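You operate a simulated robot arm through the tools that you are given. There is no shell and no other tool.

You are at the controls of a simulated robot arm. One attempt, no reset.

JOB
Clean the panel in the frame gauge, then clamp and check it.
Fine: rub all its crust off with the rubbing block and put the block back; leave the panel clamped. What is to be rubbed or washed off counts as gone when no trace of it is left.

Only the result counts: the job must be done as asked and must still hold three seconds after the hand-in. Knocking over, shifting, dropping, spilling or breaking anything else fails it.

ROBOT AND FRAMES
A 7-joint arm with a two-finger parallel gripper, fixed in place. Base frame: the origin is at the foot of the arm, x ahead of it, y to its left, z up; the work surface is at about z = 0.86. Units: m, rad, N and s.
Its first joint turns from -2.897 to 2.897 rad. Payload 4.4 kg.
The TCP is the grasp point between the finger pads, 0.023 m short of the fingertips. In the tool frame z runs along the fingers and y along their closing line. The gripper opens to 0.094 m. The fingers are 0.038 m wide and 0.01 m thick; the gripper's body (0.054 by 0.096 m) begins 0.039 m behind the TCP.
Orientation is that of the tool frame in the base frame, as a unit quaternion [x, y, z, w]. With the fingers straight down and closing along the base's y, the tool's x points along the base's -x, its y along +y and its z along -z.

CONTROLS
- The arm moves only by the tool play_rows. Its argument "deltas" is text: rows parted by semicolons, each of 7 numbers parted by spaces: the turn, a rotation vector about the tool's x, y, z in rad, then the shift along the tool's x, y, z in m, then the gripper command, from -1 (shut) to 1 (fully open), values between in proportion. In form: ax ay az tx ty tz jaw; .... A call has 1 to 20 rows; each row is the pose to reach, as a shift and turn from the pose commanded when the call began, along the tool's axes at that moment. Each row takes 0.2 s and may step no farther than 0.05 m and 0.15 rad from the row before; otherwise, or with a gripper value out of range, the whole call is refused. A pose out of reach is approached as far as the arm can. The call stops where the force on the tool passes 90 N (or 10 N more than at its start, if that is more) or the arm is blocked; 0.2 s more then pass. Each finger travels about 0.072 m/s and halts on what it meets, pressing with about 27 N; the grip force reading is that of the motor and also rises with nothing between the fingers. The clock runs only during rows and for 0.2 s after the last one: add rows that repeat a pose to give the fingers time. The reply holds the time, the measured pose of the TCP, the force on the tool along the base axes, the opening and the grip force, in the units named above and with some noise, with the torque about the TCP (base axes, N m) and any sound that the robot's microphone picked up, and new pictures: "views" is both (left out), scene, wrist or none.
- Cameras (640 x 400 px; columns grow to the right, rows downward): "scene" is fixed at [0.3904, 0.4909, 1.6739]; the picture's right is [-0.56, -0.83, 0.00], its down [-0.67, 0.45, -0.59] and it looks along [0.49, -0.33, -0.81] (base axes); focal length 214 px, centre (320, 200). "wrist" rides on the gripper at [0.086, 0.016, -0.074] in the tool frame; the picture's right is [-0.18, 0.98, 0.00], its down [-0.58, -0.11, -0.81] and it looks along [-0.79, -0.15, 0.59] (tool axes); focal length 243 px, centre (320, 200).
- locate(camera, pixels): there is no depth. For up to 12 entries [column, row, z] of the newest picture of that camera ("zoom" is the newest enlarged one), the place [x, y] in the base frame at which the ray of that pixel passes the height z, good to about 0.002 m, but the place of the scene camera against the robot may be out by one fixed shift of up to 0.018 m in any direction. The clock stands still meanwhile.
- close_up(camera, box): a new picture of the part [left, top, right, bottom] of that camera's present view, enlarged. The clock stands still meanwhile.
- hand_in(): hands the job in; it is judged then, once.

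Unless the task says otherwise, let go and move clear before handing in.

The tools are called as name(argument=value, ...) on one line, values as JSON. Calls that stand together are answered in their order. play_rows: Moves the arm, as the interface text tells. Its arguments: {"type":"object","properties":{"deltas":{"type":"string"},"views":{"type":"string","enum":["both","scene","wrist","none"]}},"required":["deltas"]} The other tools are called the same way: locate (camera, pixels) gives the place at which the rays of pixels pass given heights; close_up (camera, box) takes an enlarged picture of a part of a camera's view; hand_in () hands the job in.

At the start:

```text
time: 0.0
ee_pos: [0.8533, 0.0788, 1.3934]
orientation: [0.0, 1.0, 0.0, 0.0]
contact_force: [0.3, -0.2, -0.4]
wrist_torque: [0.03, 0.0, -0.02]
width: 0.0941
finger_force: 0.0
```

scene: 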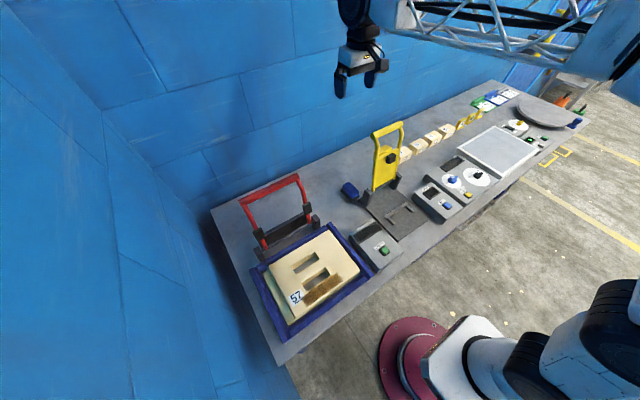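
wrist: 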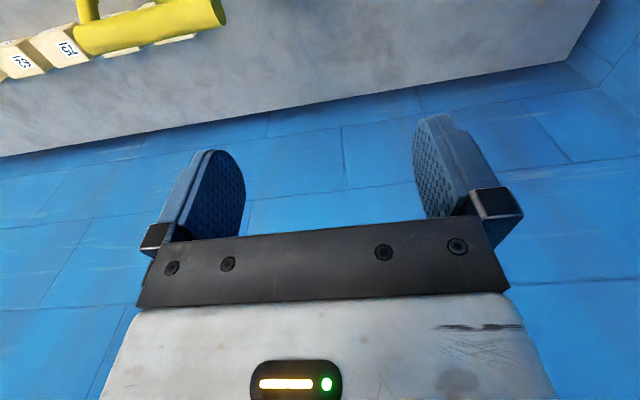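

The scene picture shows a blue frame gauge with a panel at about (310,275), with a brown crust patch at (322,290), a red clamp handle at (275,215), and several other stations. I'll look closer at the parts of the table before I move.

close_up(camera="scene", box=[220, 160, 400, 350])

close_up(camera="scene", box=[330, 110, 500, 240])

close_up(camera="scene", box=[440, 70, 600, 190])

```text
2.11 times, centred on (310, 255) of scene
```

zoom: 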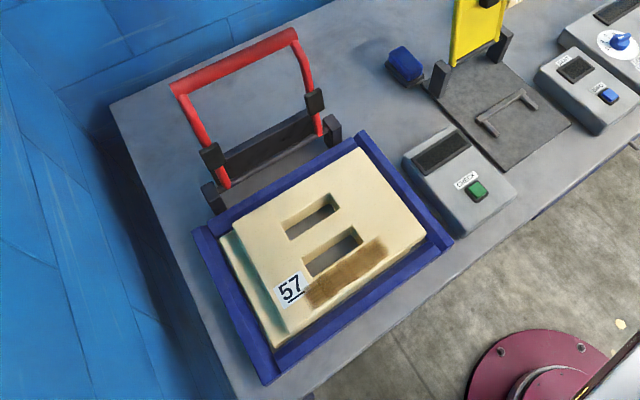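

```text
3.08 times, centred on (415, 175) of scene
```

zoom: 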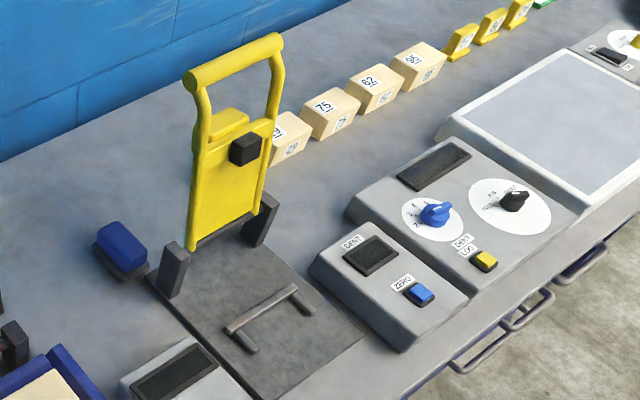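

```text
3.33 times, centred on (520, 130) of scene
```

zoom: 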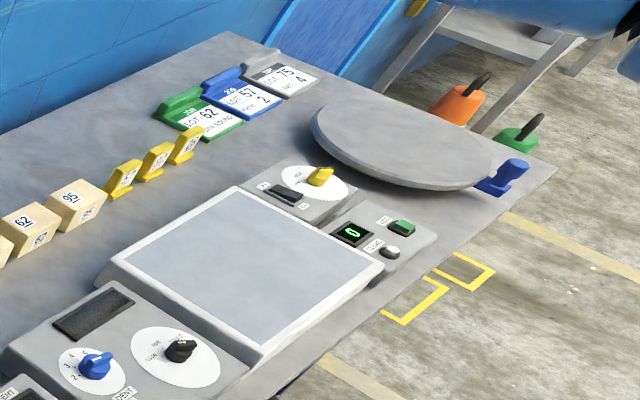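

The rubbing block looks to be the blue-on-dark block at scene (350,190), and CHECK is the green button at about (383,250). I'll locate these and the gauge parts roughly before moving the wrist camera over them.

locate(camera="scene", pixels=[[350, 190, 0.9], [350, 197, 0.86], [383, 250, 0.9], [322, 290, 0.89], [310, 275, 0.89], [273, 195, 0.95], [250, 270, 0.88], [330, 226, 0.88], [375, 272, 0.88], [290, 335, 0.88], [257, 245, 0.88], [315, 220, 0.88]])

close_up(camera="scene", box=[330, 170, 400, 214])

```text
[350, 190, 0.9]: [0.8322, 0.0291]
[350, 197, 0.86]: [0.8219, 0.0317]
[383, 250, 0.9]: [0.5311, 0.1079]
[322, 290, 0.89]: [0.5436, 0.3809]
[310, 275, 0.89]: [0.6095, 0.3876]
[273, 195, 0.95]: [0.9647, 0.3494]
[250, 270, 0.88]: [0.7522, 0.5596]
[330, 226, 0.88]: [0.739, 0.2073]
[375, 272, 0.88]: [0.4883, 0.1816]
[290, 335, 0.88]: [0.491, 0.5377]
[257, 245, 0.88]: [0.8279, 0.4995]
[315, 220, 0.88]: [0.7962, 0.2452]
```

```text
9.09 times, centred on (365, 192) of scene
```

zoom: 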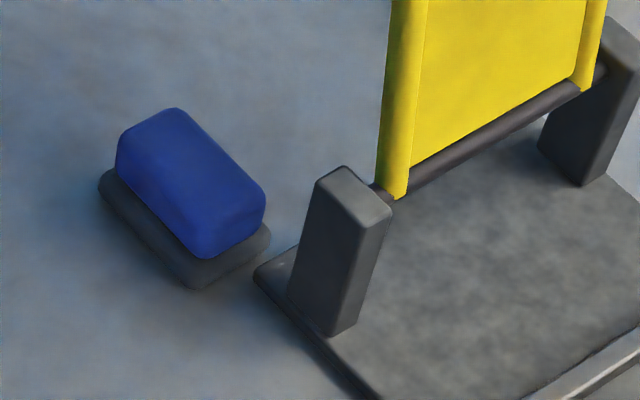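

I need the heights of the upright yellow and red handles so I can avoid them, and the block's outline for its long axis. I'll locate those points now.

locate(camera="scene", pixels=[[373, 189, 0.9], [396, 178, 0.9], [373, 134, 1.1], [402, 123, 1.1], [373, 134, 1.15], [402, 123, 1.15], [241, 200, 1.0], [299, 175, 1.0], [241, 200, 1.05], [299, 175, 1.05], [258, 240, 0.9], [310, 213, 0.9]])

locate(camera="zoom", pixels=[[98, 188, 0.865], [192, 291, 0.865], [271, 237, 0.865], [117, 140, 0.9], [176, 108, 0.9], [265, 185, 0.9], [205, 258, 0.88], [265, 210, 0.88], [255, 278, 0.865], [330, 338, 0.865]])

```text
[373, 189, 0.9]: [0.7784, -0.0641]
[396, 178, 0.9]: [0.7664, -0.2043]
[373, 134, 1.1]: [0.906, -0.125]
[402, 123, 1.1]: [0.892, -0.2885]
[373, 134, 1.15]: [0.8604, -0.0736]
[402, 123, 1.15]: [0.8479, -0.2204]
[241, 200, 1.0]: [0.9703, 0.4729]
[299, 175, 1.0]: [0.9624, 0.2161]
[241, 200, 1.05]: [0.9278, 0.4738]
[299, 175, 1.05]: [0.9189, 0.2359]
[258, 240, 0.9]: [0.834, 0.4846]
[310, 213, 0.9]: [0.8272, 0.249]
```

```text
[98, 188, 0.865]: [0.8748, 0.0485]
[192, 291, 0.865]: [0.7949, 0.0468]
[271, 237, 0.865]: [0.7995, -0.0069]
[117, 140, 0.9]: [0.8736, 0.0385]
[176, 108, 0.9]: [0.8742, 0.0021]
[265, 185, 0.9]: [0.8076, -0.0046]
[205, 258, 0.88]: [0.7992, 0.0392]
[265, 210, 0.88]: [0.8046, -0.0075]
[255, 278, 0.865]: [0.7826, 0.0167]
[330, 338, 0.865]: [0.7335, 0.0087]
```

The block lies with its 0.08 m axis along x, centred near (0.836, 0.020), and the yellow handle starts near y=-0.064. I'll move back and down to view the block with the wrist camera.

play_rows(deltas="0 0 0 0.045 -0.008 0.01 1;0 0 0 0.09 -0.016 0.03 1;0 0 0 0.13 -0.024 0.06 1;0 0 0 0.16 -0.032 0.1 1;0 0 0 0.18 -0.04 0.145 1;0 0 0 0.19 -0.048 0.19 1;0 0 0 0.2 -0.05 0.23 1;0 0 0 0.2 -0.05 0.27 1;0 0 0 0.2 -0.05 0.27 1")

```text
refused: row 3 steps farther than a row can; nothing moved
```

The call was refused because row 3 steps slightly too far, so I'll use even, smaller steps.

play_rows(deltas="0 0 0 0.04 -0.006 0.01 1;0 0 0 0.08 -0.012 0.03 1;0 0 0 0.115 -0.018 0.06 1;0 0 0 0.145 -0.024 0.095 1;0 0 0 0.17 -0.03 0.13 1;0 0 0 0.185 -0.036 0.17 1;0 0 0 0.195 -0.042 0.21 1;0 0 0 0.2 -0.046 0.25 1;0 0 0 0.2 -0.05 0.28 1;0 0 0 0.2 -0.05 0.28 1")

```text
time: 2.2
ee_pos: [0.6526, 0.027, 1.1141]
orientation: [0.001, 1.0, 0.001, 0.0]
contact_force: [-0.1, -0.4, -0.2]
wrist_torque: [-0.02, -0.01, -0.01]
width: 0.0941
finger_force: 0.1
```

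scene: 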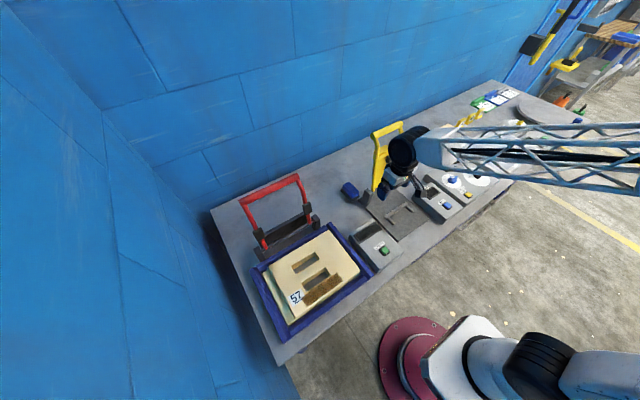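
wrist: 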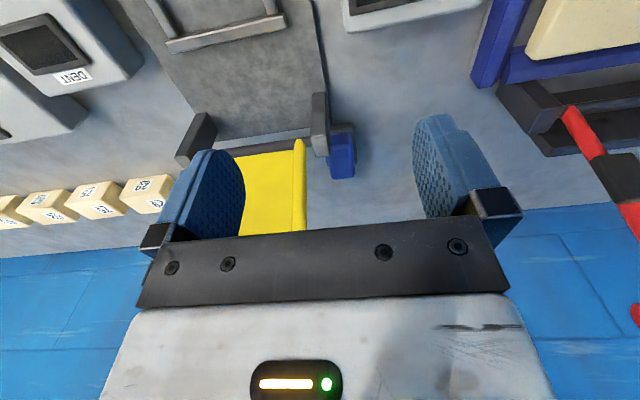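

The block is visible in the wrist view at about (342,152), partly behind the clamp post at (319,122). I'll enlarge it for measurement.

close_up(camera="wrist", box=[270, 80, 430, 190])

close_up(camera="wrist", box=[440, 0, 640, 200])

```text
3.64 times, centred on (350, 135) of wrist
```

zoom: 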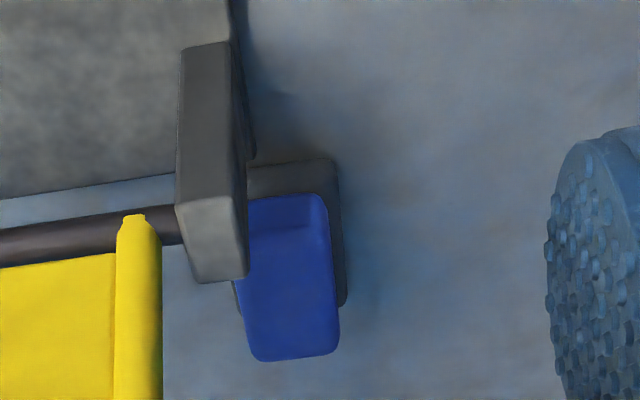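

```text
2.00 times, centred on (540, 100) of wrist
```

zoom: 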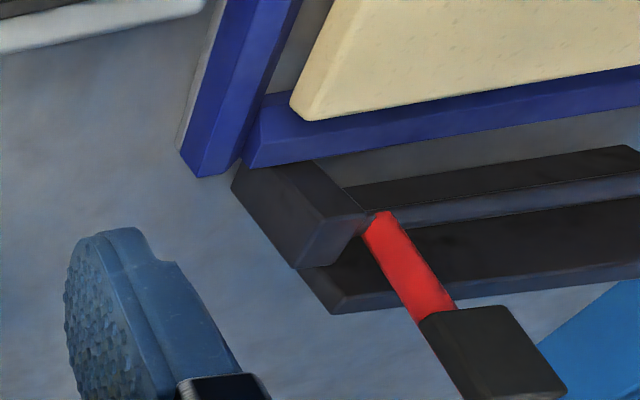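

The zoom shows the dark pad's right edge from (338,160) to (346,300) and the blue top's far edge from (262,360) to (337,350). I'll place these points and the post.

locate(camera="wrist", pixels=[[355, 124, 0.87], [357, 163, 0.87], [334, 179, 0.9], [354.7, 176, 0.9], [334, 179, 0.91], [354.7, 176, 0.91], [352, 134.5, 0.88], [352, 134.5, 0.9], [330, 122, 0.862], [314, 155, 0.92], [327, 155, 0.92], [312, 158, 0.93]])

```text
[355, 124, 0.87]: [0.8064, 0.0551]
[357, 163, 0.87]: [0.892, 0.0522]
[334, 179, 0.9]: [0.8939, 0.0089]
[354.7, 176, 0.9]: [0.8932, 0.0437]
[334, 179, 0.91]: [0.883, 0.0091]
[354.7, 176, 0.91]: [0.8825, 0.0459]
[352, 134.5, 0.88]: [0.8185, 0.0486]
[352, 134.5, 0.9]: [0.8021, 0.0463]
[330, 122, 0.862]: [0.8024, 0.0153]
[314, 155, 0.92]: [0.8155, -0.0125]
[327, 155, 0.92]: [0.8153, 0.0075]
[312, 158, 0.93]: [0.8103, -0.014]
```

The wrist view puts the block about (0.012, 0.006) m beyond the scene estimate, so the scene offset is roughly that. I'll triangulate the post top to get its height and clearance.

locate(camera="wrist", pixels=[[330, 156.2, 0.92], [330, 156.2, 0.93], [330, 156.2, 0.94], [328, 134.5, 0.92], [328, 134.5, 0.93], [328, 134.5, 0.94]])

locate(camera="scene", pixels=[[364.5, 189.8, 0.92], [364.5, 189.8, 0.93], [364.5, 189.8, 0.94], [369.2, 195.9, 0.92], [369.2, 195.9, 0.93], [369.2, 195.9, 0.94]])

```text
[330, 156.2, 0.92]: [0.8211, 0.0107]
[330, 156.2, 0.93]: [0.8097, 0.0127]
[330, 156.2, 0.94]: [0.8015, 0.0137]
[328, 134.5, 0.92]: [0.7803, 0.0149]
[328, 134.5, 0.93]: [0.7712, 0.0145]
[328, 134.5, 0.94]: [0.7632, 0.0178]
```

```text
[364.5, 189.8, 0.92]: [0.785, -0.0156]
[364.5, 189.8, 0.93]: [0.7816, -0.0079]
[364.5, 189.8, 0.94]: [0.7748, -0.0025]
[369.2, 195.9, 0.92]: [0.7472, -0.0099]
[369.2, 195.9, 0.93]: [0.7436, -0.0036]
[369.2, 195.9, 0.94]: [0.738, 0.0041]
```

The post tops out near z=0.95 and spans about x 0.745–0.79, so a grip at x≈0.85 clears it. I'll move closer with y shifted so the post does not hide the block.

play_rows(deltas="0 0 0 -0.03 0.012 0.02 1;0 0 0 -0.06 0.024 0.04 1;0 0 0 -0.09 0.036 0.06 1;0 0 0 -0.1 0.045 0.07 1;0 0 0 -0.1 0.045 0.07 1")

```text
time: 3.4
ee_pos: [0.7528, 0.073, 1.0444]
orientation: [0.0, 1.0, 0.0, 0.0]
contact_force: [-0.1, 0.3, 1.4]
wrist_torque: [0.01, 0.0, 0.01]
width: 0.094
finger_force: 0.1
```

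scene: 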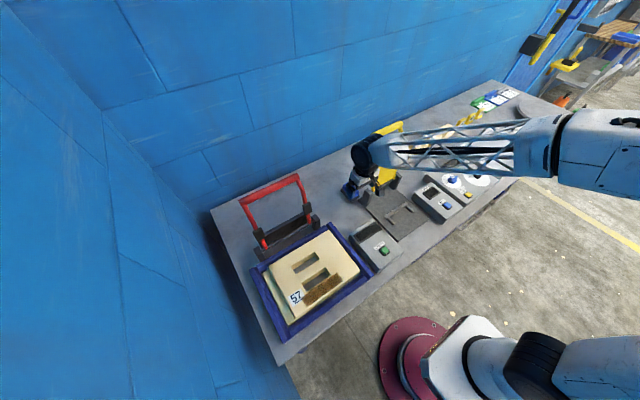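
wrist: 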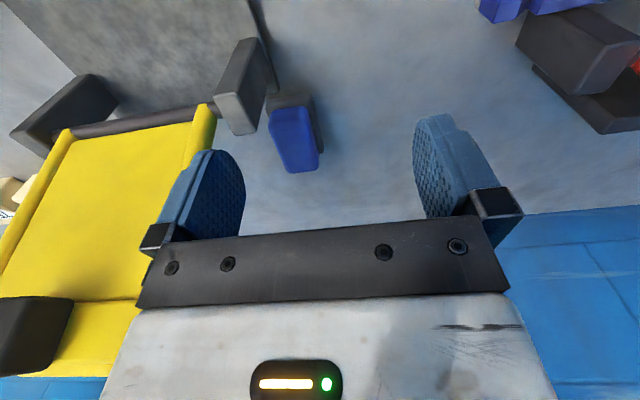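

The forearm truss passes near the yellow handle top at (385,128). I'll check where the forearm and elbow lie, and enlarge the block view.

locate(camera="scene", pixels=[[368, 152, 1.2], [368, 152, 1.25], [368, 152, 1.3], [540, 145, 1.2], [540, 145, 1.3], [540, 145, 1.4], [540, 145, 1.5], [600, 148, 1.3], [600, 148, 1.4], [600, 148, 1.5]])

close_up(camera="scene", box=[330, 90, 530, 220])

close_up(camera="wrist", box=[190, 20, 350, 180])

```text
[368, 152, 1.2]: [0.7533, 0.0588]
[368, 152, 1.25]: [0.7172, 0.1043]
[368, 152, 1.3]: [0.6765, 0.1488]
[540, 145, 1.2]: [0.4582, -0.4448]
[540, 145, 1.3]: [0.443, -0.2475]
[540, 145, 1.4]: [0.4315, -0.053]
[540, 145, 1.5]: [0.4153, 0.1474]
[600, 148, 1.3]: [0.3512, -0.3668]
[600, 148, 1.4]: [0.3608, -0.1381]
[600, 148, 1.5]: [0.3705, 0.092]
```

```text
3.08 times, centred on (430, 155) of scene
```

zoom: 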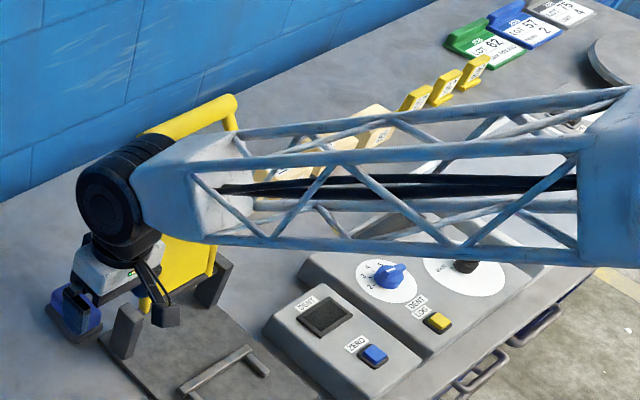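

```text
2.50 times, centred on (270, 100) of wrist
```

zoom: 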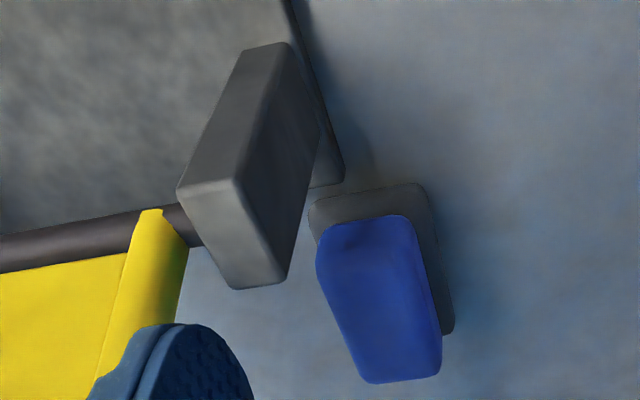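

The forearm runs back toward the base with the elbow up, so it stays off the yellow handle. I'll place the pad and blue-top corners using this zoom.

locate(camera="zoom", pixels=[[312, 198, 0.87], [425, 184, 0.87], [454, 325, 0.87], [366, 382, 0.9], [441, 372, 0.9], [366, 382, 0.91], [441, 372, 0.91], [408, 217, 0.88], [320, 235, 0.88], [188, 215, 0.9], [288, 275, 0.95], [320, 130, 0.95]])

```text
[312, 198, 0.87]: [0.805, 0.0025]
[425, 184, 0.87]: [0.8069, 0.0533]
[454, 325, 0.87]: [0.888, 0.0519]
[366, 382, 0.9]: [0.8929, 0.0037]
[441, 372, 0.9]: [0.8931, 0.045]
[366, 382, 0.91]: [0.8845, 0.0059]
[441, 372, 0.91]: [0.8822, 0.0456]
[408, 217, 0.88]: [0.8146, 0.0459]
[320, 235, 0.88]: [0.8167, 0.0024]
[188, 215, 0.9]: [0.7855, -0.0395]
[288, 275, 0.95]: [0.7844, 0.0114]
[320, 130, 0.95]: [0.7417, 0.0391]
```

The pad spans x 0.806–0.888, y 0.003–0.053, with the blue grip about 0.042 wide and topping near 0.91. I'll move above it, narrowing the jaw to clear the yellow rail at y≈-0.04.

play_rows(deltas="0 0 0 -0.03 -0.01 0.0 0.5;0 0 0 -0.06 -0.02 0.0 0.5;0 0 0 -0.085 -0.035 0.0 0.5;0 0 0 -0.095 -0.047 0.02 0.5;0 0 0 -0.095 -0.047 0.04 0.5;0 0 0 -0.095 -0.047 0.04 0.5")

```text
time: 5.0
ee_pos: [0.8589, 0.0413, 1.0471]
orientation: [-0.009, 1.0, 0.0, 0.03]
contact_force: [-0.5, -1.6, 0.5]
wrist_torque: [-0.03, 0.0, -0.01]
width: 0.0704
finger_force: 0.0
stopped in row 6: the arm was blocked; the commanded pose is now the measured one
```

scene: 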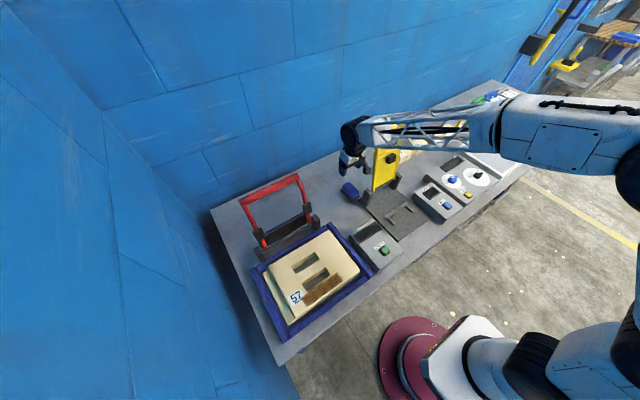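
wrist: 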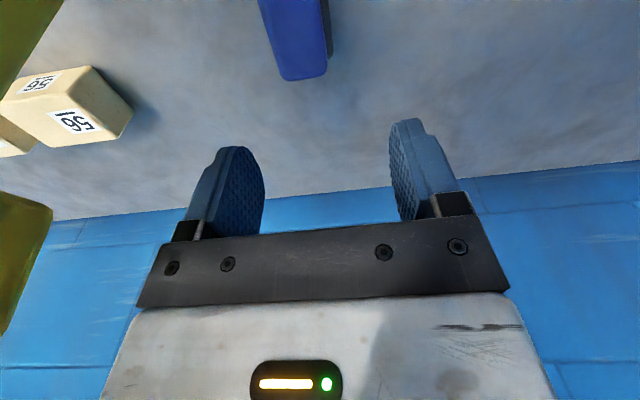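

The arm was blocked at (0.859, 0.041, 1.047), probably by the forearm meeting the yellow handle's top at about (385,125). I'll look closely before backing off.

close_up(camera="scene", box=[330, 90, 470, 220])

```text
3.08 times, centred on (400, 155) of scene
```

zoom: 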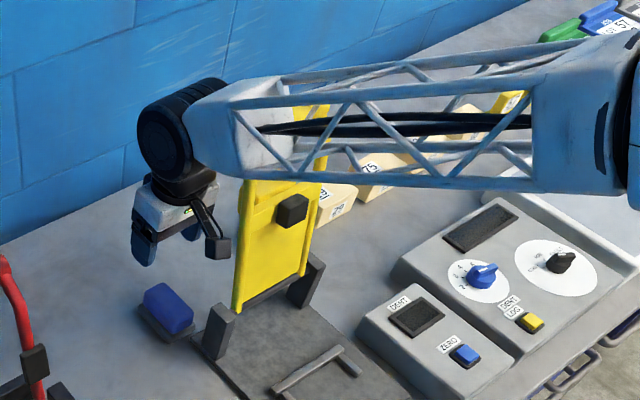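

The handle looks unmoved and the forces are tiny, but the wrist or forearm box is against its upper left end. I'll measure the bar end at wrist pixel (50,215) before backing out.

locate(camera="wrist", pixels=[[50, 210, 1.1], [50, 210, 1.12], [50, 210, 1.15], [50, 210, 1.17], [30, 300, 1.15], [30, 300, 1.18], [60, 5, 1.0], [60, 5, 1.05], [5, 85, 1.0], [5, 85, 1.05], [5, 85, 1.08]])

close_up(camera="wrist", box=[0, 0, 200, 360])

```text
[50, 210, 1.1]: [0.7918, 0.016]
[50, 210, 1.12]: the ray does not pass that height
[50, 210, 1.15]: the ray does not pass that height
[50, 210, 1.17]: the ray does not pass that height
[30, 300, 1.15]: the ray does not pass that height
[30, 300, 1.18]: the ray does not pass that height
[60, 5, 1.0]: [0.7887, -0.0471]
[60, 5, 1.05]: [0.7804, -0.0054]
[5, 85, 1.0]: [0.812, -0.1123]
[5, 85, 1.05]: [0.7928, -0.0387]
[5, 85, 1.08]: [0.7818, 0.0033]
```

```text
1.11 times, centred on (100, 180) of wrist
```

zoom: 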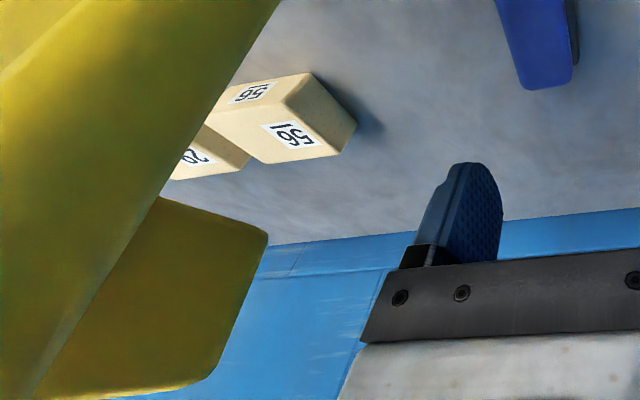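

The forearm underside sits on the yellow handle's bar, so a vertical approach with the jaws along y won't fit. I'll raise, move to +y and level the tool, and then try a grip with the jaws along x and the hand leaning towards +y.

play_rows(deltas="0 0.02 0.006 0 0.005 -0.03 0.5;0 0.04 0.012 0 0.015 -0.07 0.5;0 0.06 0.018 0 0.04 -0.1 0.5;0 0.06 0.018 0.02 0.07 -0.13 0.5;0 0.06 0.018 0.05 0.1 -0.14 0.8;0 0.06 0.018 0.08 0.12 -0.15 1;0 0.06 0.018 0.08 0.12 -0.15 1")

```text
time: 6.6
ee_pos: [0.7686, 0.1569, 1.1897]
orientation: [0.002, 1.0, 0.0, -0.002]
contact_force: [-1.2, -0.2, -0.3]
wrist_torque: [0.02, 0.0, 0.02]
width: 0.0941
finger_force: 0.2
```

scene: 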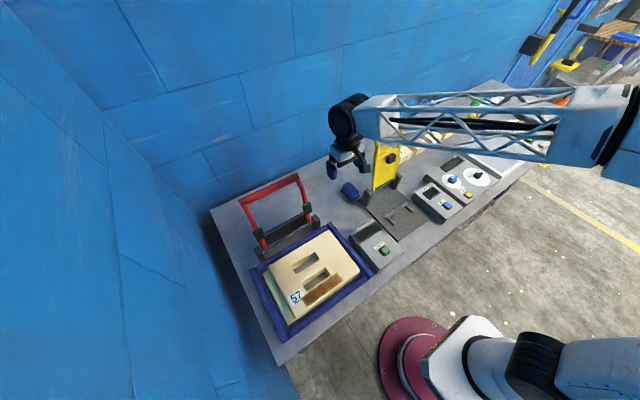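
wrist: 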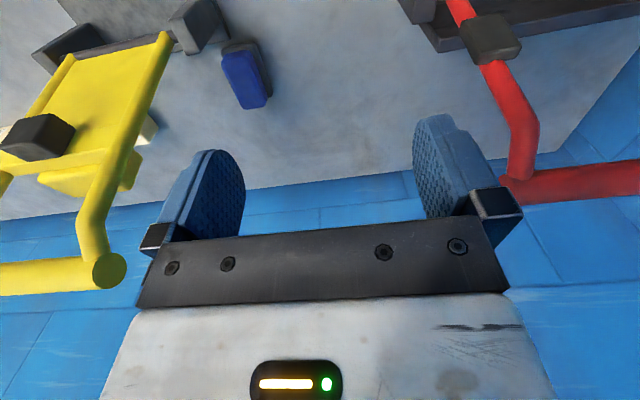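

The yellow bar end is at about (0.86, -0.055, 1.185), which matches the forearm contact. Now I'll yaw the tool by 90° so the jaws close along x and the camera swings to +y.

play_rows(deltas="0 0 0.14 0 0 0 1;0 0 0.28 0 0 0 1;0 0 0.42 0 0 0 1;0 0 0.56 0 0 0 1;0 0 0.7 0 0 0 1;0 0 0.84 0 0 0 1;0 0 0.98 0 0 0 1;0 0 1.12 0 0 0 1;0 0 1.26 0 0 0 1;0 0 1.4 0 0 0 1;0 0 1.5 0 0 0 1;0 0 1.5708 0 0 0 1;0 0 1.5708 0 0 0 1")

```text
time: 9.4
ee_pos: [0.7678, 0.1595, 1.1887]
orientation: [0.708, 0.706, 0.0, -0.002]
contact_force: [-0.5, -0.4, -0.4]
wrist_torque: [-0.03, 0.01, 0.0]
width: 0.0936
finger_force: 0.0
```

scene: 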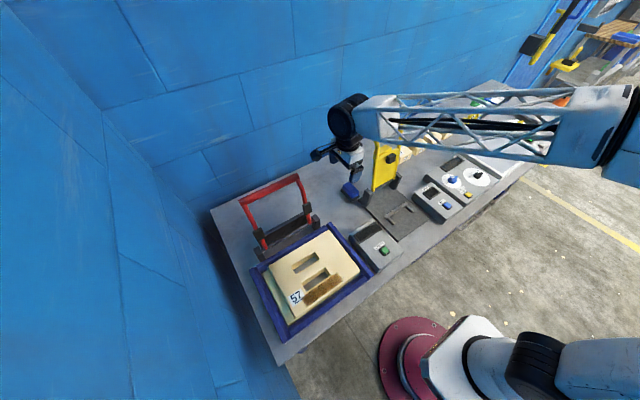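
wrist: 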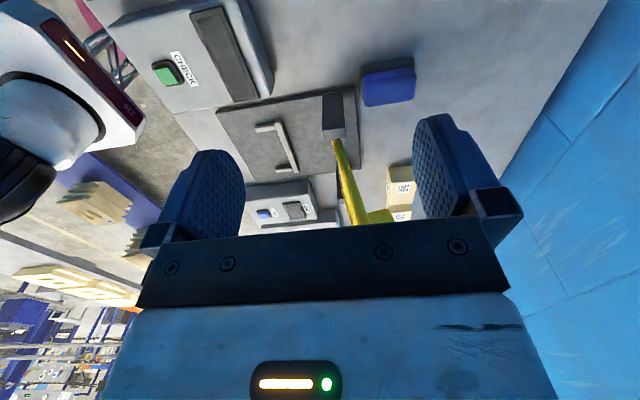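

The block now shows at wrist (388,83) with columns running along +x. I'll enlarge it to refine its x extents before leaning the tool.

close_up(camera="wrist", box=[320, 40, 440, 140])

```text
4.00 times, centred on (380, 90) of wrist
```

zoom: 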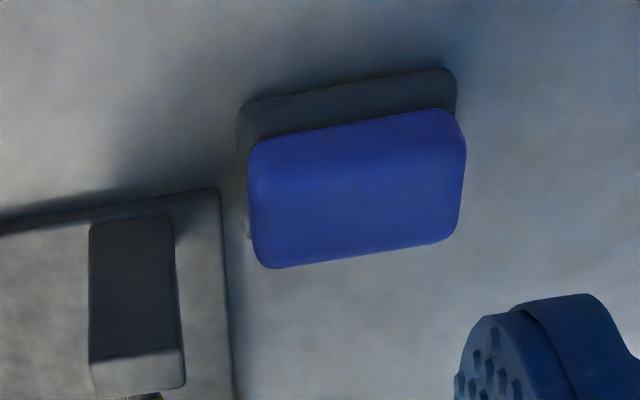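

locate(camera="zoom", pixels=[[239, 108, 0.865], [456, 77, 0.865], [239, 108, 0.872], [456, 77, 0.872], [248, 150, 0.91], [464, 125, 0.91], [258, 266, 0.91], [460, 238, 0.91], [246, 235, 0.872], [183, 348, 0.95], [90, 360, 0.95], [183, 385, 0.95]])

```text
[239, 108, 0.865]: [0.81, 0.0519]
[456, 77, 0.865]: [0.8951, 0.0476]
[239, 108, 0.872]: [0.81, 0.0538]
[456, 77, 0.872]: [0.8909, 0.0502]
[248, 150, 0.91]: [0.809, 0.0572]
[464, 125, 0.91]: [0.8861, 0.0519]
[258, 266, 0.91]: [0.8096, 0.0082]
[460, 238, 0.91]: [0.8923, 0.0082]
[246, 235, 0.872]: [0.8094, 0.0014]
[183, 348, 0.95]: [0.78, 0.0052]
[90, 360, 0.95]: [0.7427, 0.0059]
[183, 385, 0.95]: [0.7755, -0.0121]
```

The block's centre is about (0.849, 0.027) with the blue part about 0.072 long, which fits the open jaw. I'll lean the hand 0.4 rad toward +y here, high up, and check the arm's posture.

play_rows(deltas="0 -0.1 0 0 0 0 1;0 -0.2 0 0 0 0 1;0 -0.3 0 0 0 0 1;0 -0.4 0 0 0 0 1;0 -0.4 0 0 0 0 1")

```text
time: 10.6
ee_pos: [0.7675, 0.1591, 1.1896]
orientation: [0.693, 0.693, -0.142, 0.138]
contact_force: [1.1, 0.2, 0.6]
wrist_torque: [0.0, 0.01, 0.02]
width: 0.0941
finger_force: 0.0
```

scene: 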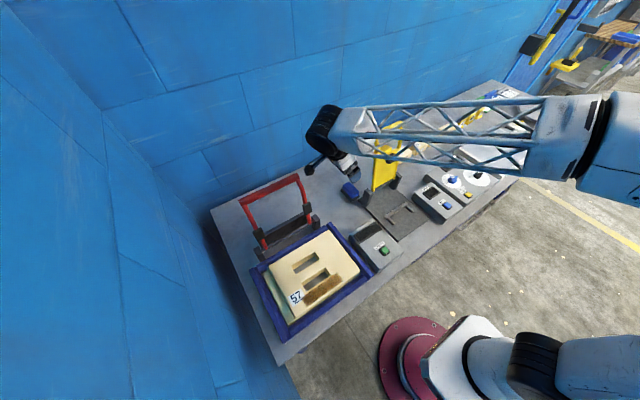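
wrist: 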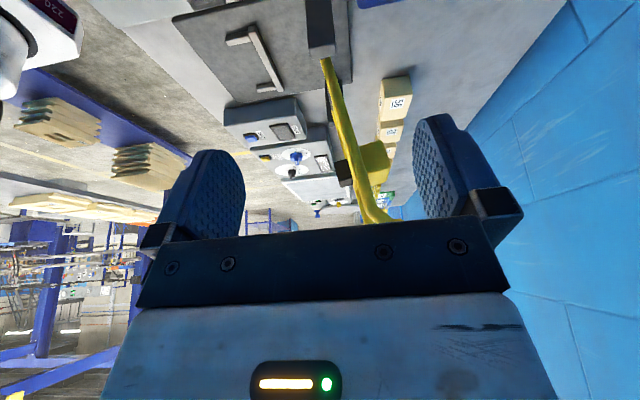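

The lean is right, with tool z at (0, -0.39, -0.92). I'll move to a waypoint at (0.849, 0.09, 1.04), from which the descent follows the tool axis onto the block.

play_rows(deltas="0 0 0 -0.001 0.02 0.03 1;0 0 0 -0.002 0.04 0.065 1;0 0 0 -0.003 0.055 0.1 1;0 0 0 -0.004 0.07 0.135 1;0 0 0 -0.005 0.0815 0.165 1;0 0 0 -0.005 0.0815 0.165 1")

```text
time: 12.0
ee_pos: [0.8488, 0.0896, 1.0404]
orientation: [0.693, 0.693, -0.142, 0.139]
contact_force: [-0.5, -0.4, 0.6]
wrist_torque: [0.04, 0.01, 0.03]
width: 0.0942
finger_force: 0.0
```

scene: 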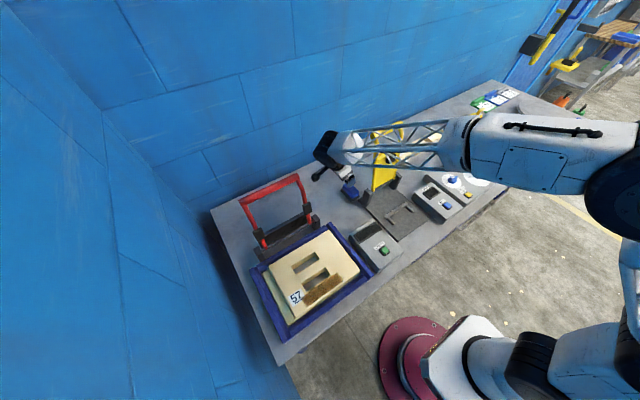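
wrist: 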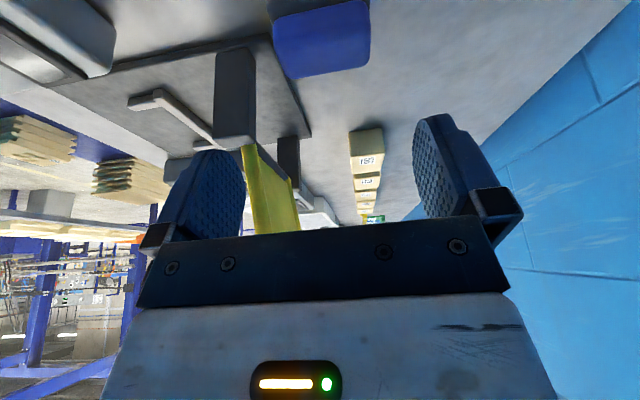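

close_up(camera="scene", box=[290, 90, 430, 220])

close_up(camera="wrist", box=[160, 0, 480, 200])

```text
3.08 times, centred on (360, 155) of scene
```

zoom: 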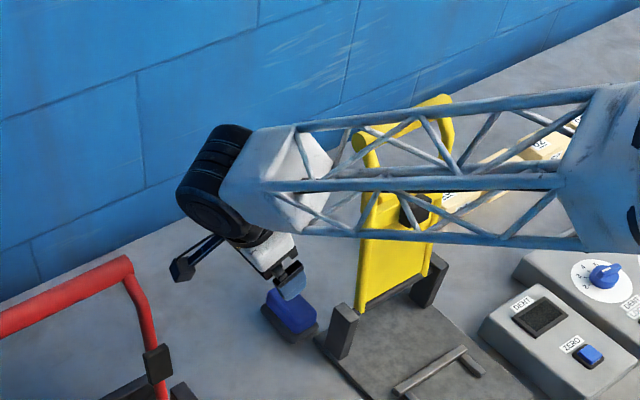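

```text
2.00 times, centred on (320, 100) of wrist
```

zoom: 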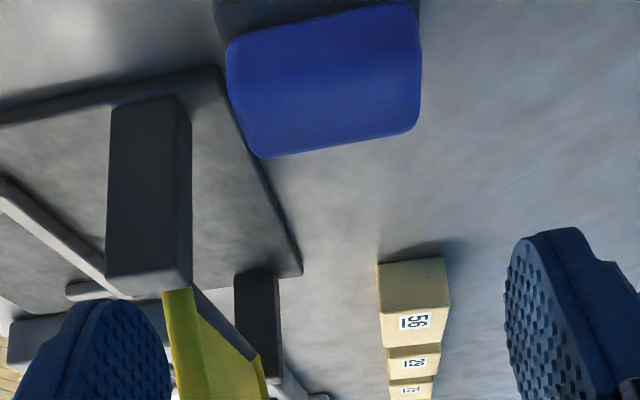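

The forearm now passes on the camera side of the handle with clearance growing toward +y. I'll descend 0.10 m along the tool axis and look again.

play_rows(deltas="0 0 0 0 0 0.025 1;0 0 0 0 0 0.05 1;0 0 0 0 0 0.075 1;0 0 0 0 0 0.1 1;0 0 0 0 0 0.1 1")

```text
time: 13.2
ee_pos: [0.8475, 0.0517, 0.9468]
orientation: [0.693, 0.693, -0.142, 0.138]
contact_force: [0.4, -0.3, 0.6]
wrist_torque: [0.02, 0.0, 0.0]
width: 0.0941
finger_force: 0.0
```

scene: 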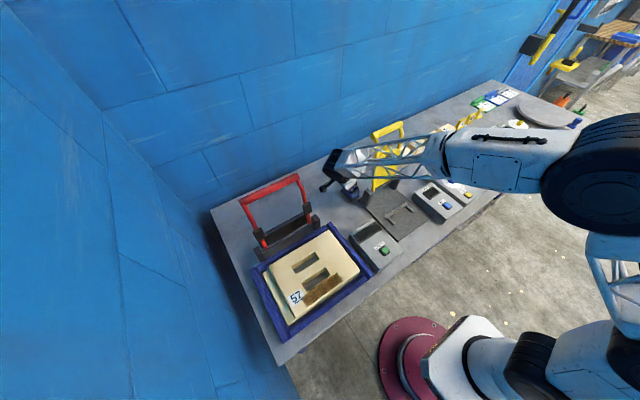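
wrist: 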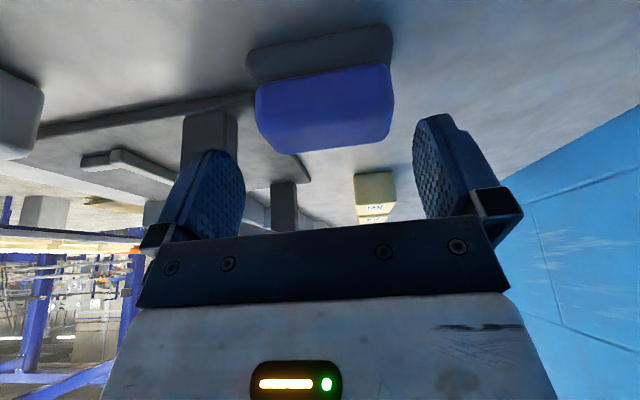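

The block is well lined up between the fingers. I'll enlarge the view to read the pad and grip heights.

close_up(camera="wrist", box=[200, 0, 460, 170])

```text
2.35 times, centred on (330, 85) of wrist
```

zoom: 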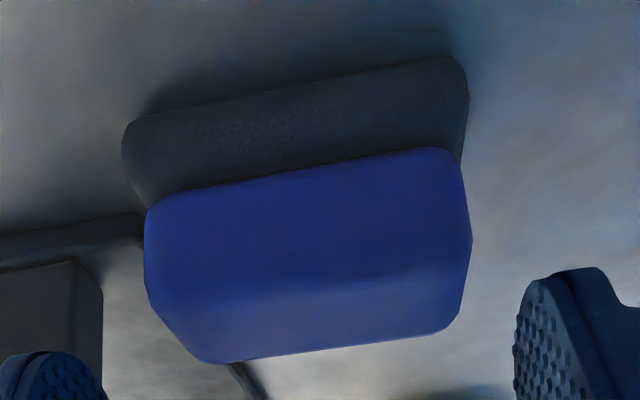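

locate(camera="zoom", pixels=[[124, 150, 0.862], [467, 85, 0.862], [300, 90, 0.862], [148, 215, 0.88], [462, 170, 0.88], [305, 170, 0.88], [305, 170, 0.875], [146, 280, 0.9], [472, 245, 0.9], [220, 362, 0.91], [440, 330, 0.91], [330, 345, 0.905]])

```text
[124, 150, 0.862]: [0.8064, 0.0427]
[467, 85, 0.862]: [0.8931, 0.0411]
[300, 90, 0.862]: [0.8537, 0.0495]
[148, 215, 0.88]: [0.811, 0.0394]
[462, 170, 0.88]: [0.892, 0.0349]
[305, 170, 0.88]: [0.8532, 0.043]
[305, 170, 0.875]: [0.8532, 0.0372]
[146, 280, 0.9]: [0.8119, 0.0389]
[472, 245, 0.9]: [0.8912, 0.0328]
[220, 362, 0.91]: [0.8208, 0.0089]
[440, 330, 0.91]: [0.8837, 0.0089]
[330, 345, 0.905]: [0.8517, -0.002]
```

The pad is about 0.02 thick, so the blue grip runs from z≈0.88 to 0.91 and is centred at x≈0.850. I'll descend to about (0.850, 0.031, 0.908) with the jaw open.

play_rows(deltas="0 0 0 -0.002 0.002 0.02 1;0 0 0 -0.003 0.002 0.035 1;0 0 0 -0.004 0.002 0.0438 1;0 0 0 -0.004 0.002 0.0438 1")

```text
time: 14.2
ee_pos: [0.8502, 0.0292, 0.9087]
orientation: [0.694, 0.692, -0.143, 0.137]
contact_force: [-1.0, 0.1, 0.3]
wrist_torque: [0.04, 0.0, -0.01]
width: 0.0939
finger_force: 0.2
```

scene: 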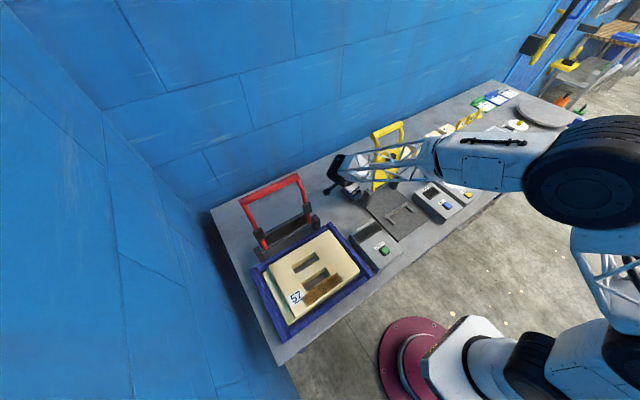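
wrist: 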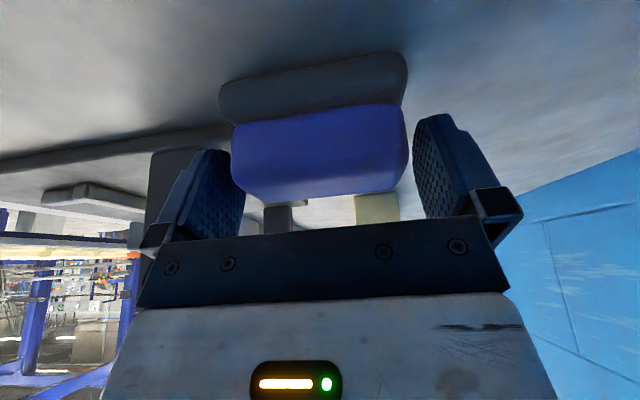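

The blue grip sits evenly between the fingers, with the dark pad below their tips. I'll close the jaw in place.

play_rows(deltas="0 0 0 0 0 0 0.5;0 0 0 0 0 0 -1;0 0 0 0 0 0 -1;0 0 0 0 0 0 -1")

```text
time: 15.2
ee_pos: [0.8506, 0.03, 0.9087]
orientation: [0.694, 0.692, -0.142, 0.139]
contact_force: [0.9, -0.3, -0.3]
wrist_torque: [0.0, 0.03, -0.01]
width: 0.0798
finger_force: 26.8
```

scene: 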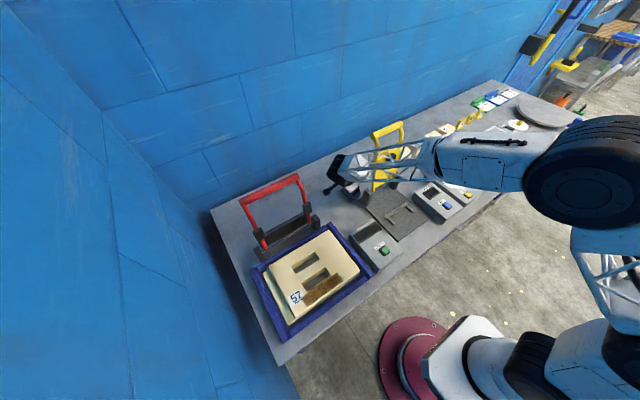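
wrist: 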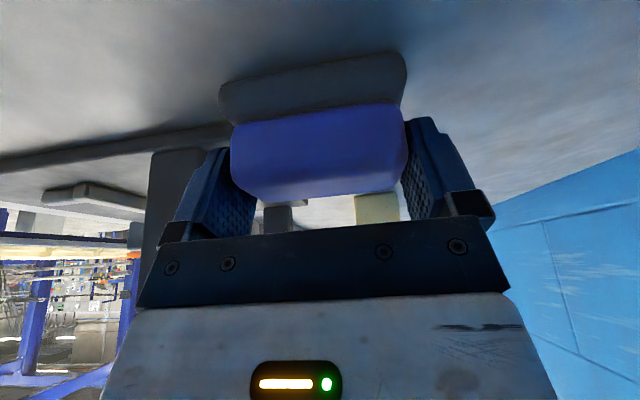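

The grip is firm, with width 0.0798 and 26.8 N. I'll lift straight up a little and confirm the block comes along.

play_rows(deltas="0 0 0 -0.0039 0 -0.0092 -1;0 0 0 -0.0117 0 -0.0276 -1;0 0 0 -0.0233 0 -0.0553 -1;0 0 0 -0.0233 0 -0.0553 -1")

```text
time: 16.2
ee_pos: [0.8505, 0.0289, 0.9659]
orientation: [0.693, 0.693, -0.141, 0.138]
contact_force: [-0.7, 0.5, -0.4]
wrist_torque: [0.03, -0.01, -0.05]
width: 0.0797
finger_force: 26.8
```

scene: 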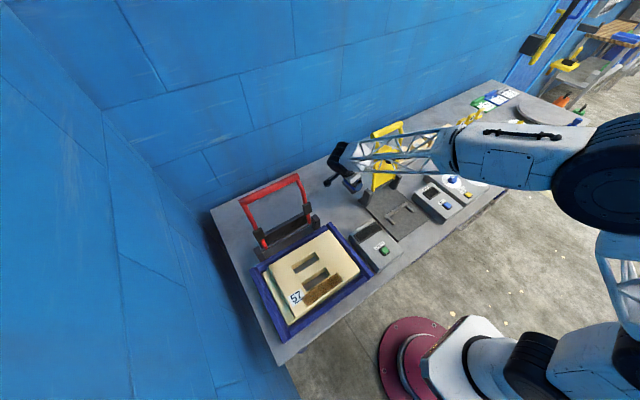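
wrist: 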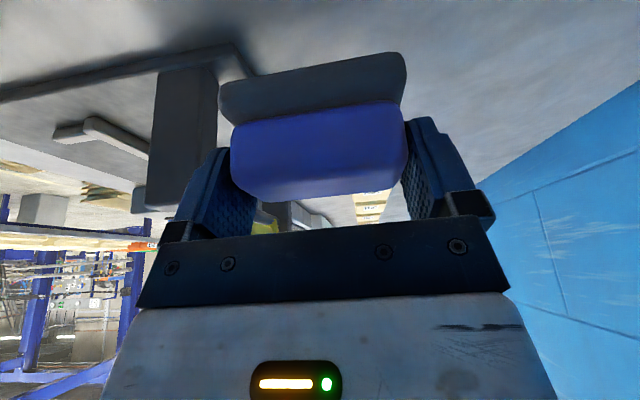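

The block came up cleanly, with the same width and no slip at (315,150). I'll retreat along the tool axis, then move to -x and +y to clear both handles.

play_rows(deltas="0 0 0 0 0 -0.039 -1;0 0 0 0 0 -0.078 -1;0 0 0 0 0 -0.117 -1;0 0 0 0 0 -0.156 -1;0 0 0 0.008 -0.04 -0.168 -1;0 0 0 0.016 -0.08 -0.18 -1;0 0 0 0.024 -0.12 -0.192 -1;0 0 0 0.032 -0.16 -0.204 -1;0 0 0 0.04 -0.2 -0.2166 -1;0 0 0 0.04 -0.2 -0.2166 -1")

```text
time: 18.4
ee_pos: [0.6503, 0.1525, 1.1518]
orientation: [0.693, 0.693, -0.142, 0.137]
contact_force: [-0.3, 0.2, -1.6]
wrist_torque: [0.01, -0.01, -0.02]
width: 0.0798
finger_force: 26.6
```

scene: 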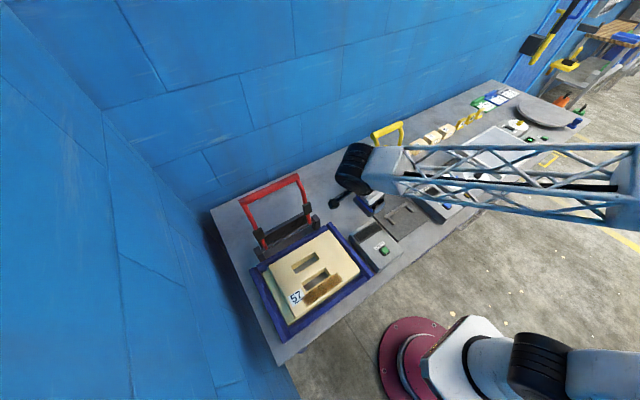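
wrist: 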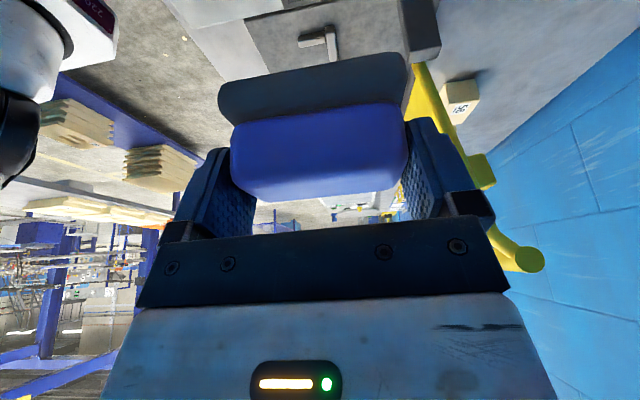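

The held block hides the middle of the wrist view, so I'll put the camera at the low-x, high-y side of the gauge, tool upright. The panel should then appear in the right-hand columns.

play_rows(deltas="0 0.05 0 0.034 -0.025 -0.0145 -1;0 0.1 0 0.0685 -0.05 -0.029 -1;0 0.15 0 0.1028 -0.075 -0.0434 -1;0 0.2 0 0.137 -0.1 -0.0579 -1;0 0.25 0 0.171 -0.125 -0.0723 -1;0 0.3 0 0.2055 -0.15 -0.0868 -1;0 0.35 0 0.24 -0.175 -0.1012 -1;0 0.4 0 0.274 -0.2 -0.1157 -1;0 0.4 0 0.274 -0.2 -0.1157 -1")

```text
time: 20.4
ee_pos: [0.4488, 0.449, 1.1553]
orientation: [0.708, 0.706, -0.002, -0.003]
contact_force: [0.8, -1.1, -1.0]
wrist_torque: [0.0, 0.0, -0.02]
width: 0.0795
finger_force: 27.8
```

scene: 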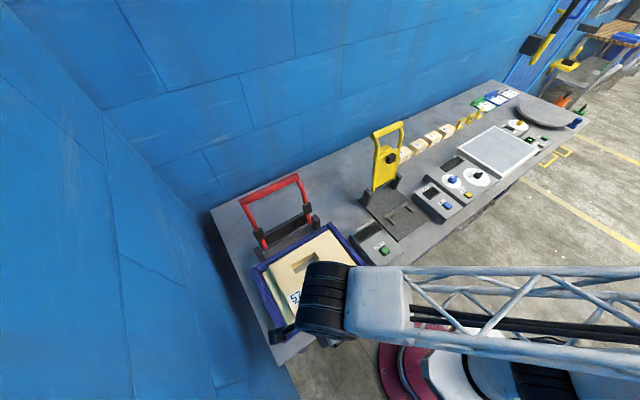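
wrist: 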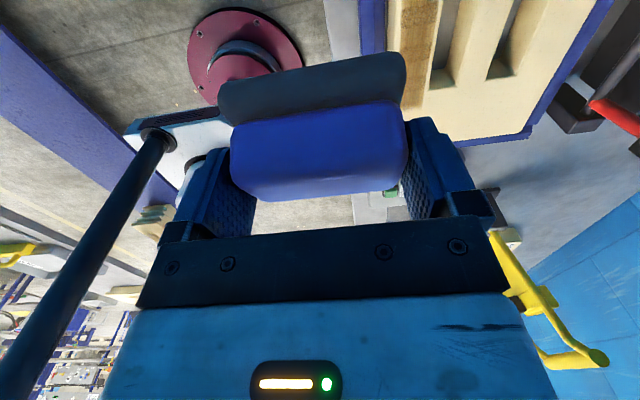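

close_up(camera="wrist", box=[340, 0, 640, 150])

close_up(camera="scene", box=[230, 170, 400, 300])

```text
2.13 times, centred on (490, 75) of wrist
```

zoom: 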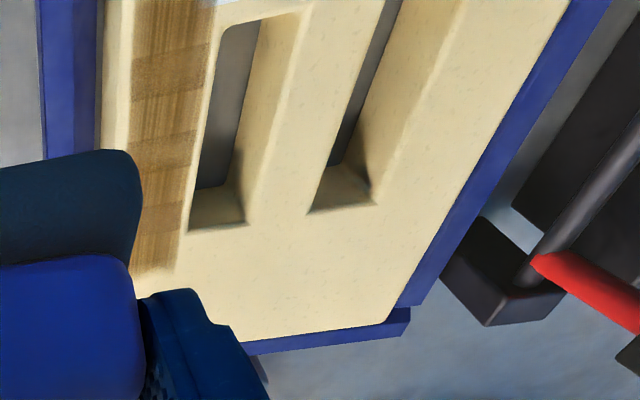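

```text
3.08 times, centred on (315, 235) of scene
```

zoom: 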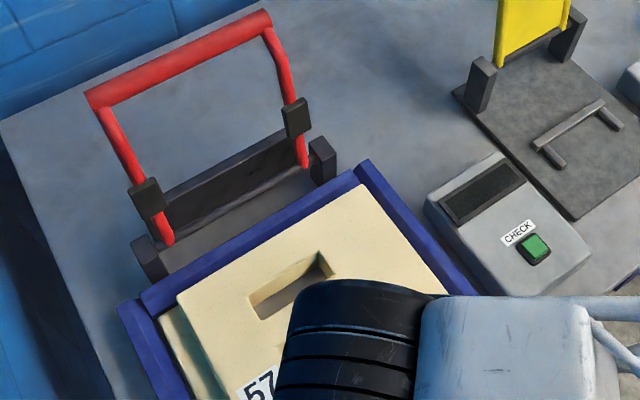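

The wrist zoom shows the crust as a brown strip at about (130–215, 0–275), along y on the panel's near edge. I'll triangulate the panel top height from corners seen in both views.

locate(camera="wrist", pixels=[[522, 131, 0.88], [522, 131, 0.89], [522, 131, 0.9], [522, 131, 0.91], [401.5, 108, 0.88], [401.5, 108, 0.9], [421, 103, 0.88], [421, 103, 0.9], [404, 5, 0.88], [404, 5, 0.9], [440, 8, 0.88], [440, 8, 0.9]])

locate(camera="scene", pixels=[[327, 230, 0.88], [327, 230, 0.89], [327, 230, 0.9], [327, 230, 0.91], [269, 267.5, 0.89], [359.8, 271.6, 0.89], [288.7, 323.7, 0.89]])

```text
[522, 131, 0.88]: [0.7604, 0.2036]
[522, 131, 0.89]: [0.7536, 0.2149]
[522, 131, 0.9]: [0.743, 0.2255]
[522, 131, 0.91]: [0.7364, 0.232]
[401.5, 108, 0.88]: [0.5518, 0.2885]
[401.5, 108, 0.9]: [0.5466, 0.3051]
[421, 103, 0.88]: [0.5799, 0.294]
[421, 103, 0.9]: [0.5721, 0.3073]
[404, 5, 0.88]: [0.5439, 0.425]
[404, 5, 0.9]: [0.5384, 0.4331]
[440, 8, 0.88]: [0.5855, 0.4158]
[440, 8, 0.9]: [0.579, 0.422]
```

```text
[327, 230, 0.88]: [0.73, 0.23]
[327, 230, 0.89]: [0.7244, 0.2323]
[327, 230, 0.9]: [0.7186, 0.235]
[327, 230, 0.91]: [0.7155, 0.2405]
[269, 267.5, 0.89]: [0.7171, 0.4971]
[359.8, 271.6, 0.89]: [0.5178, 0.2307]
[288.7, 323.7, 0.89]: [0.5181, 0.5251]
```

By two views the panel top is near z≈0.915, with the crust about x 0.537–0.571, y 0.31–0.455. I'll restore the 0.4 rad lean so the block's pad is flat and hover above the crust's centre.

play_rows(deltas="0 -0.08 0 -0.012 0.02 0.01 -1;0 -0.16 0 -0.024 0.04 0.03 -1;0 -0.24 0 -0.036 0.06 0.055 -1;0 -0.32 0 -0.048 0.08 0.08 -1;0 -0.4 0 -0.058 0.1 0.105 -1;0 -0.4 0 -0.064 0.114 0.125 -1;0 -0.4 0 -0.064 0.114 0.125 -1")

```text
time: 22.0
ee_pos: [0.5648, 0.3865, 1.0283]
orientation: [0.694, 0.693, -0.141, 0.138]
contact_force: [-0.6, 0.4, -0.6]
wrist_torque: [0.0, -0.05, 0.0]
width: 0.0796
finger_force: 26.6
```

scene: 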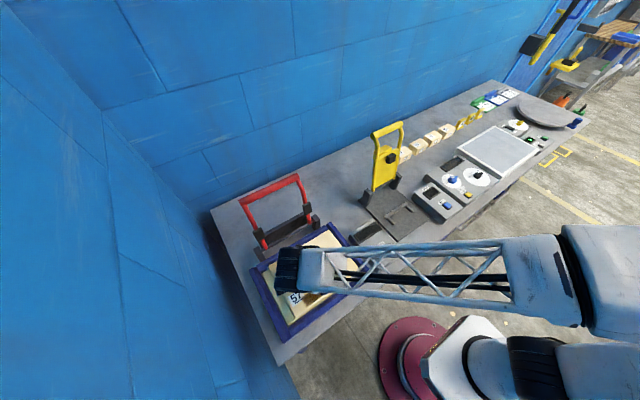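
wrist: 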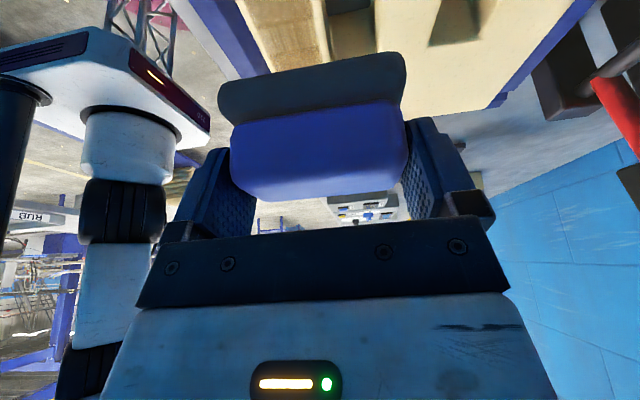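

close_up(camera="wrist", box=[180, 0, 560, 140])

locate(camera="wrist", pixels=[[257, 5, 0.915], [322, 5, 0.915], [270, 60, 0.915], [328, 50, 0.915], [505, 105, 0.915], [245, 15, 0.915], [275, 68, 0.915], [240, 75, 0.9], [190, 5, 0.9]])

```text
1.68 times, centred on (370, 70) of wrist
```

zoom: 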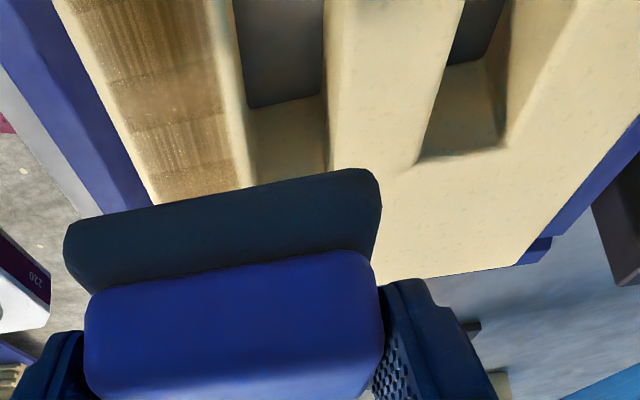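

```text
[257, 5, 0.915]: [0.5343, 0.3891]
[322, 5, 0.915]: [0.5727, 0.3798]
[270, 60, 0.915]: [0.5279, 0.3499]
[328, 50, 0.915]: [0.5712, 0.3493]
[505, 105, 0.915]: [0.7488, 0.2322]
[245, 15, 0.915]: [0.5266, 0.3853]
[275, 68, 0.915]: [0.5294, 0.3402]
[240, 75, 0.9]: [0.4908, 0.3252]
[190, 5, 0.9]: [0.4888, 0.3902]
```

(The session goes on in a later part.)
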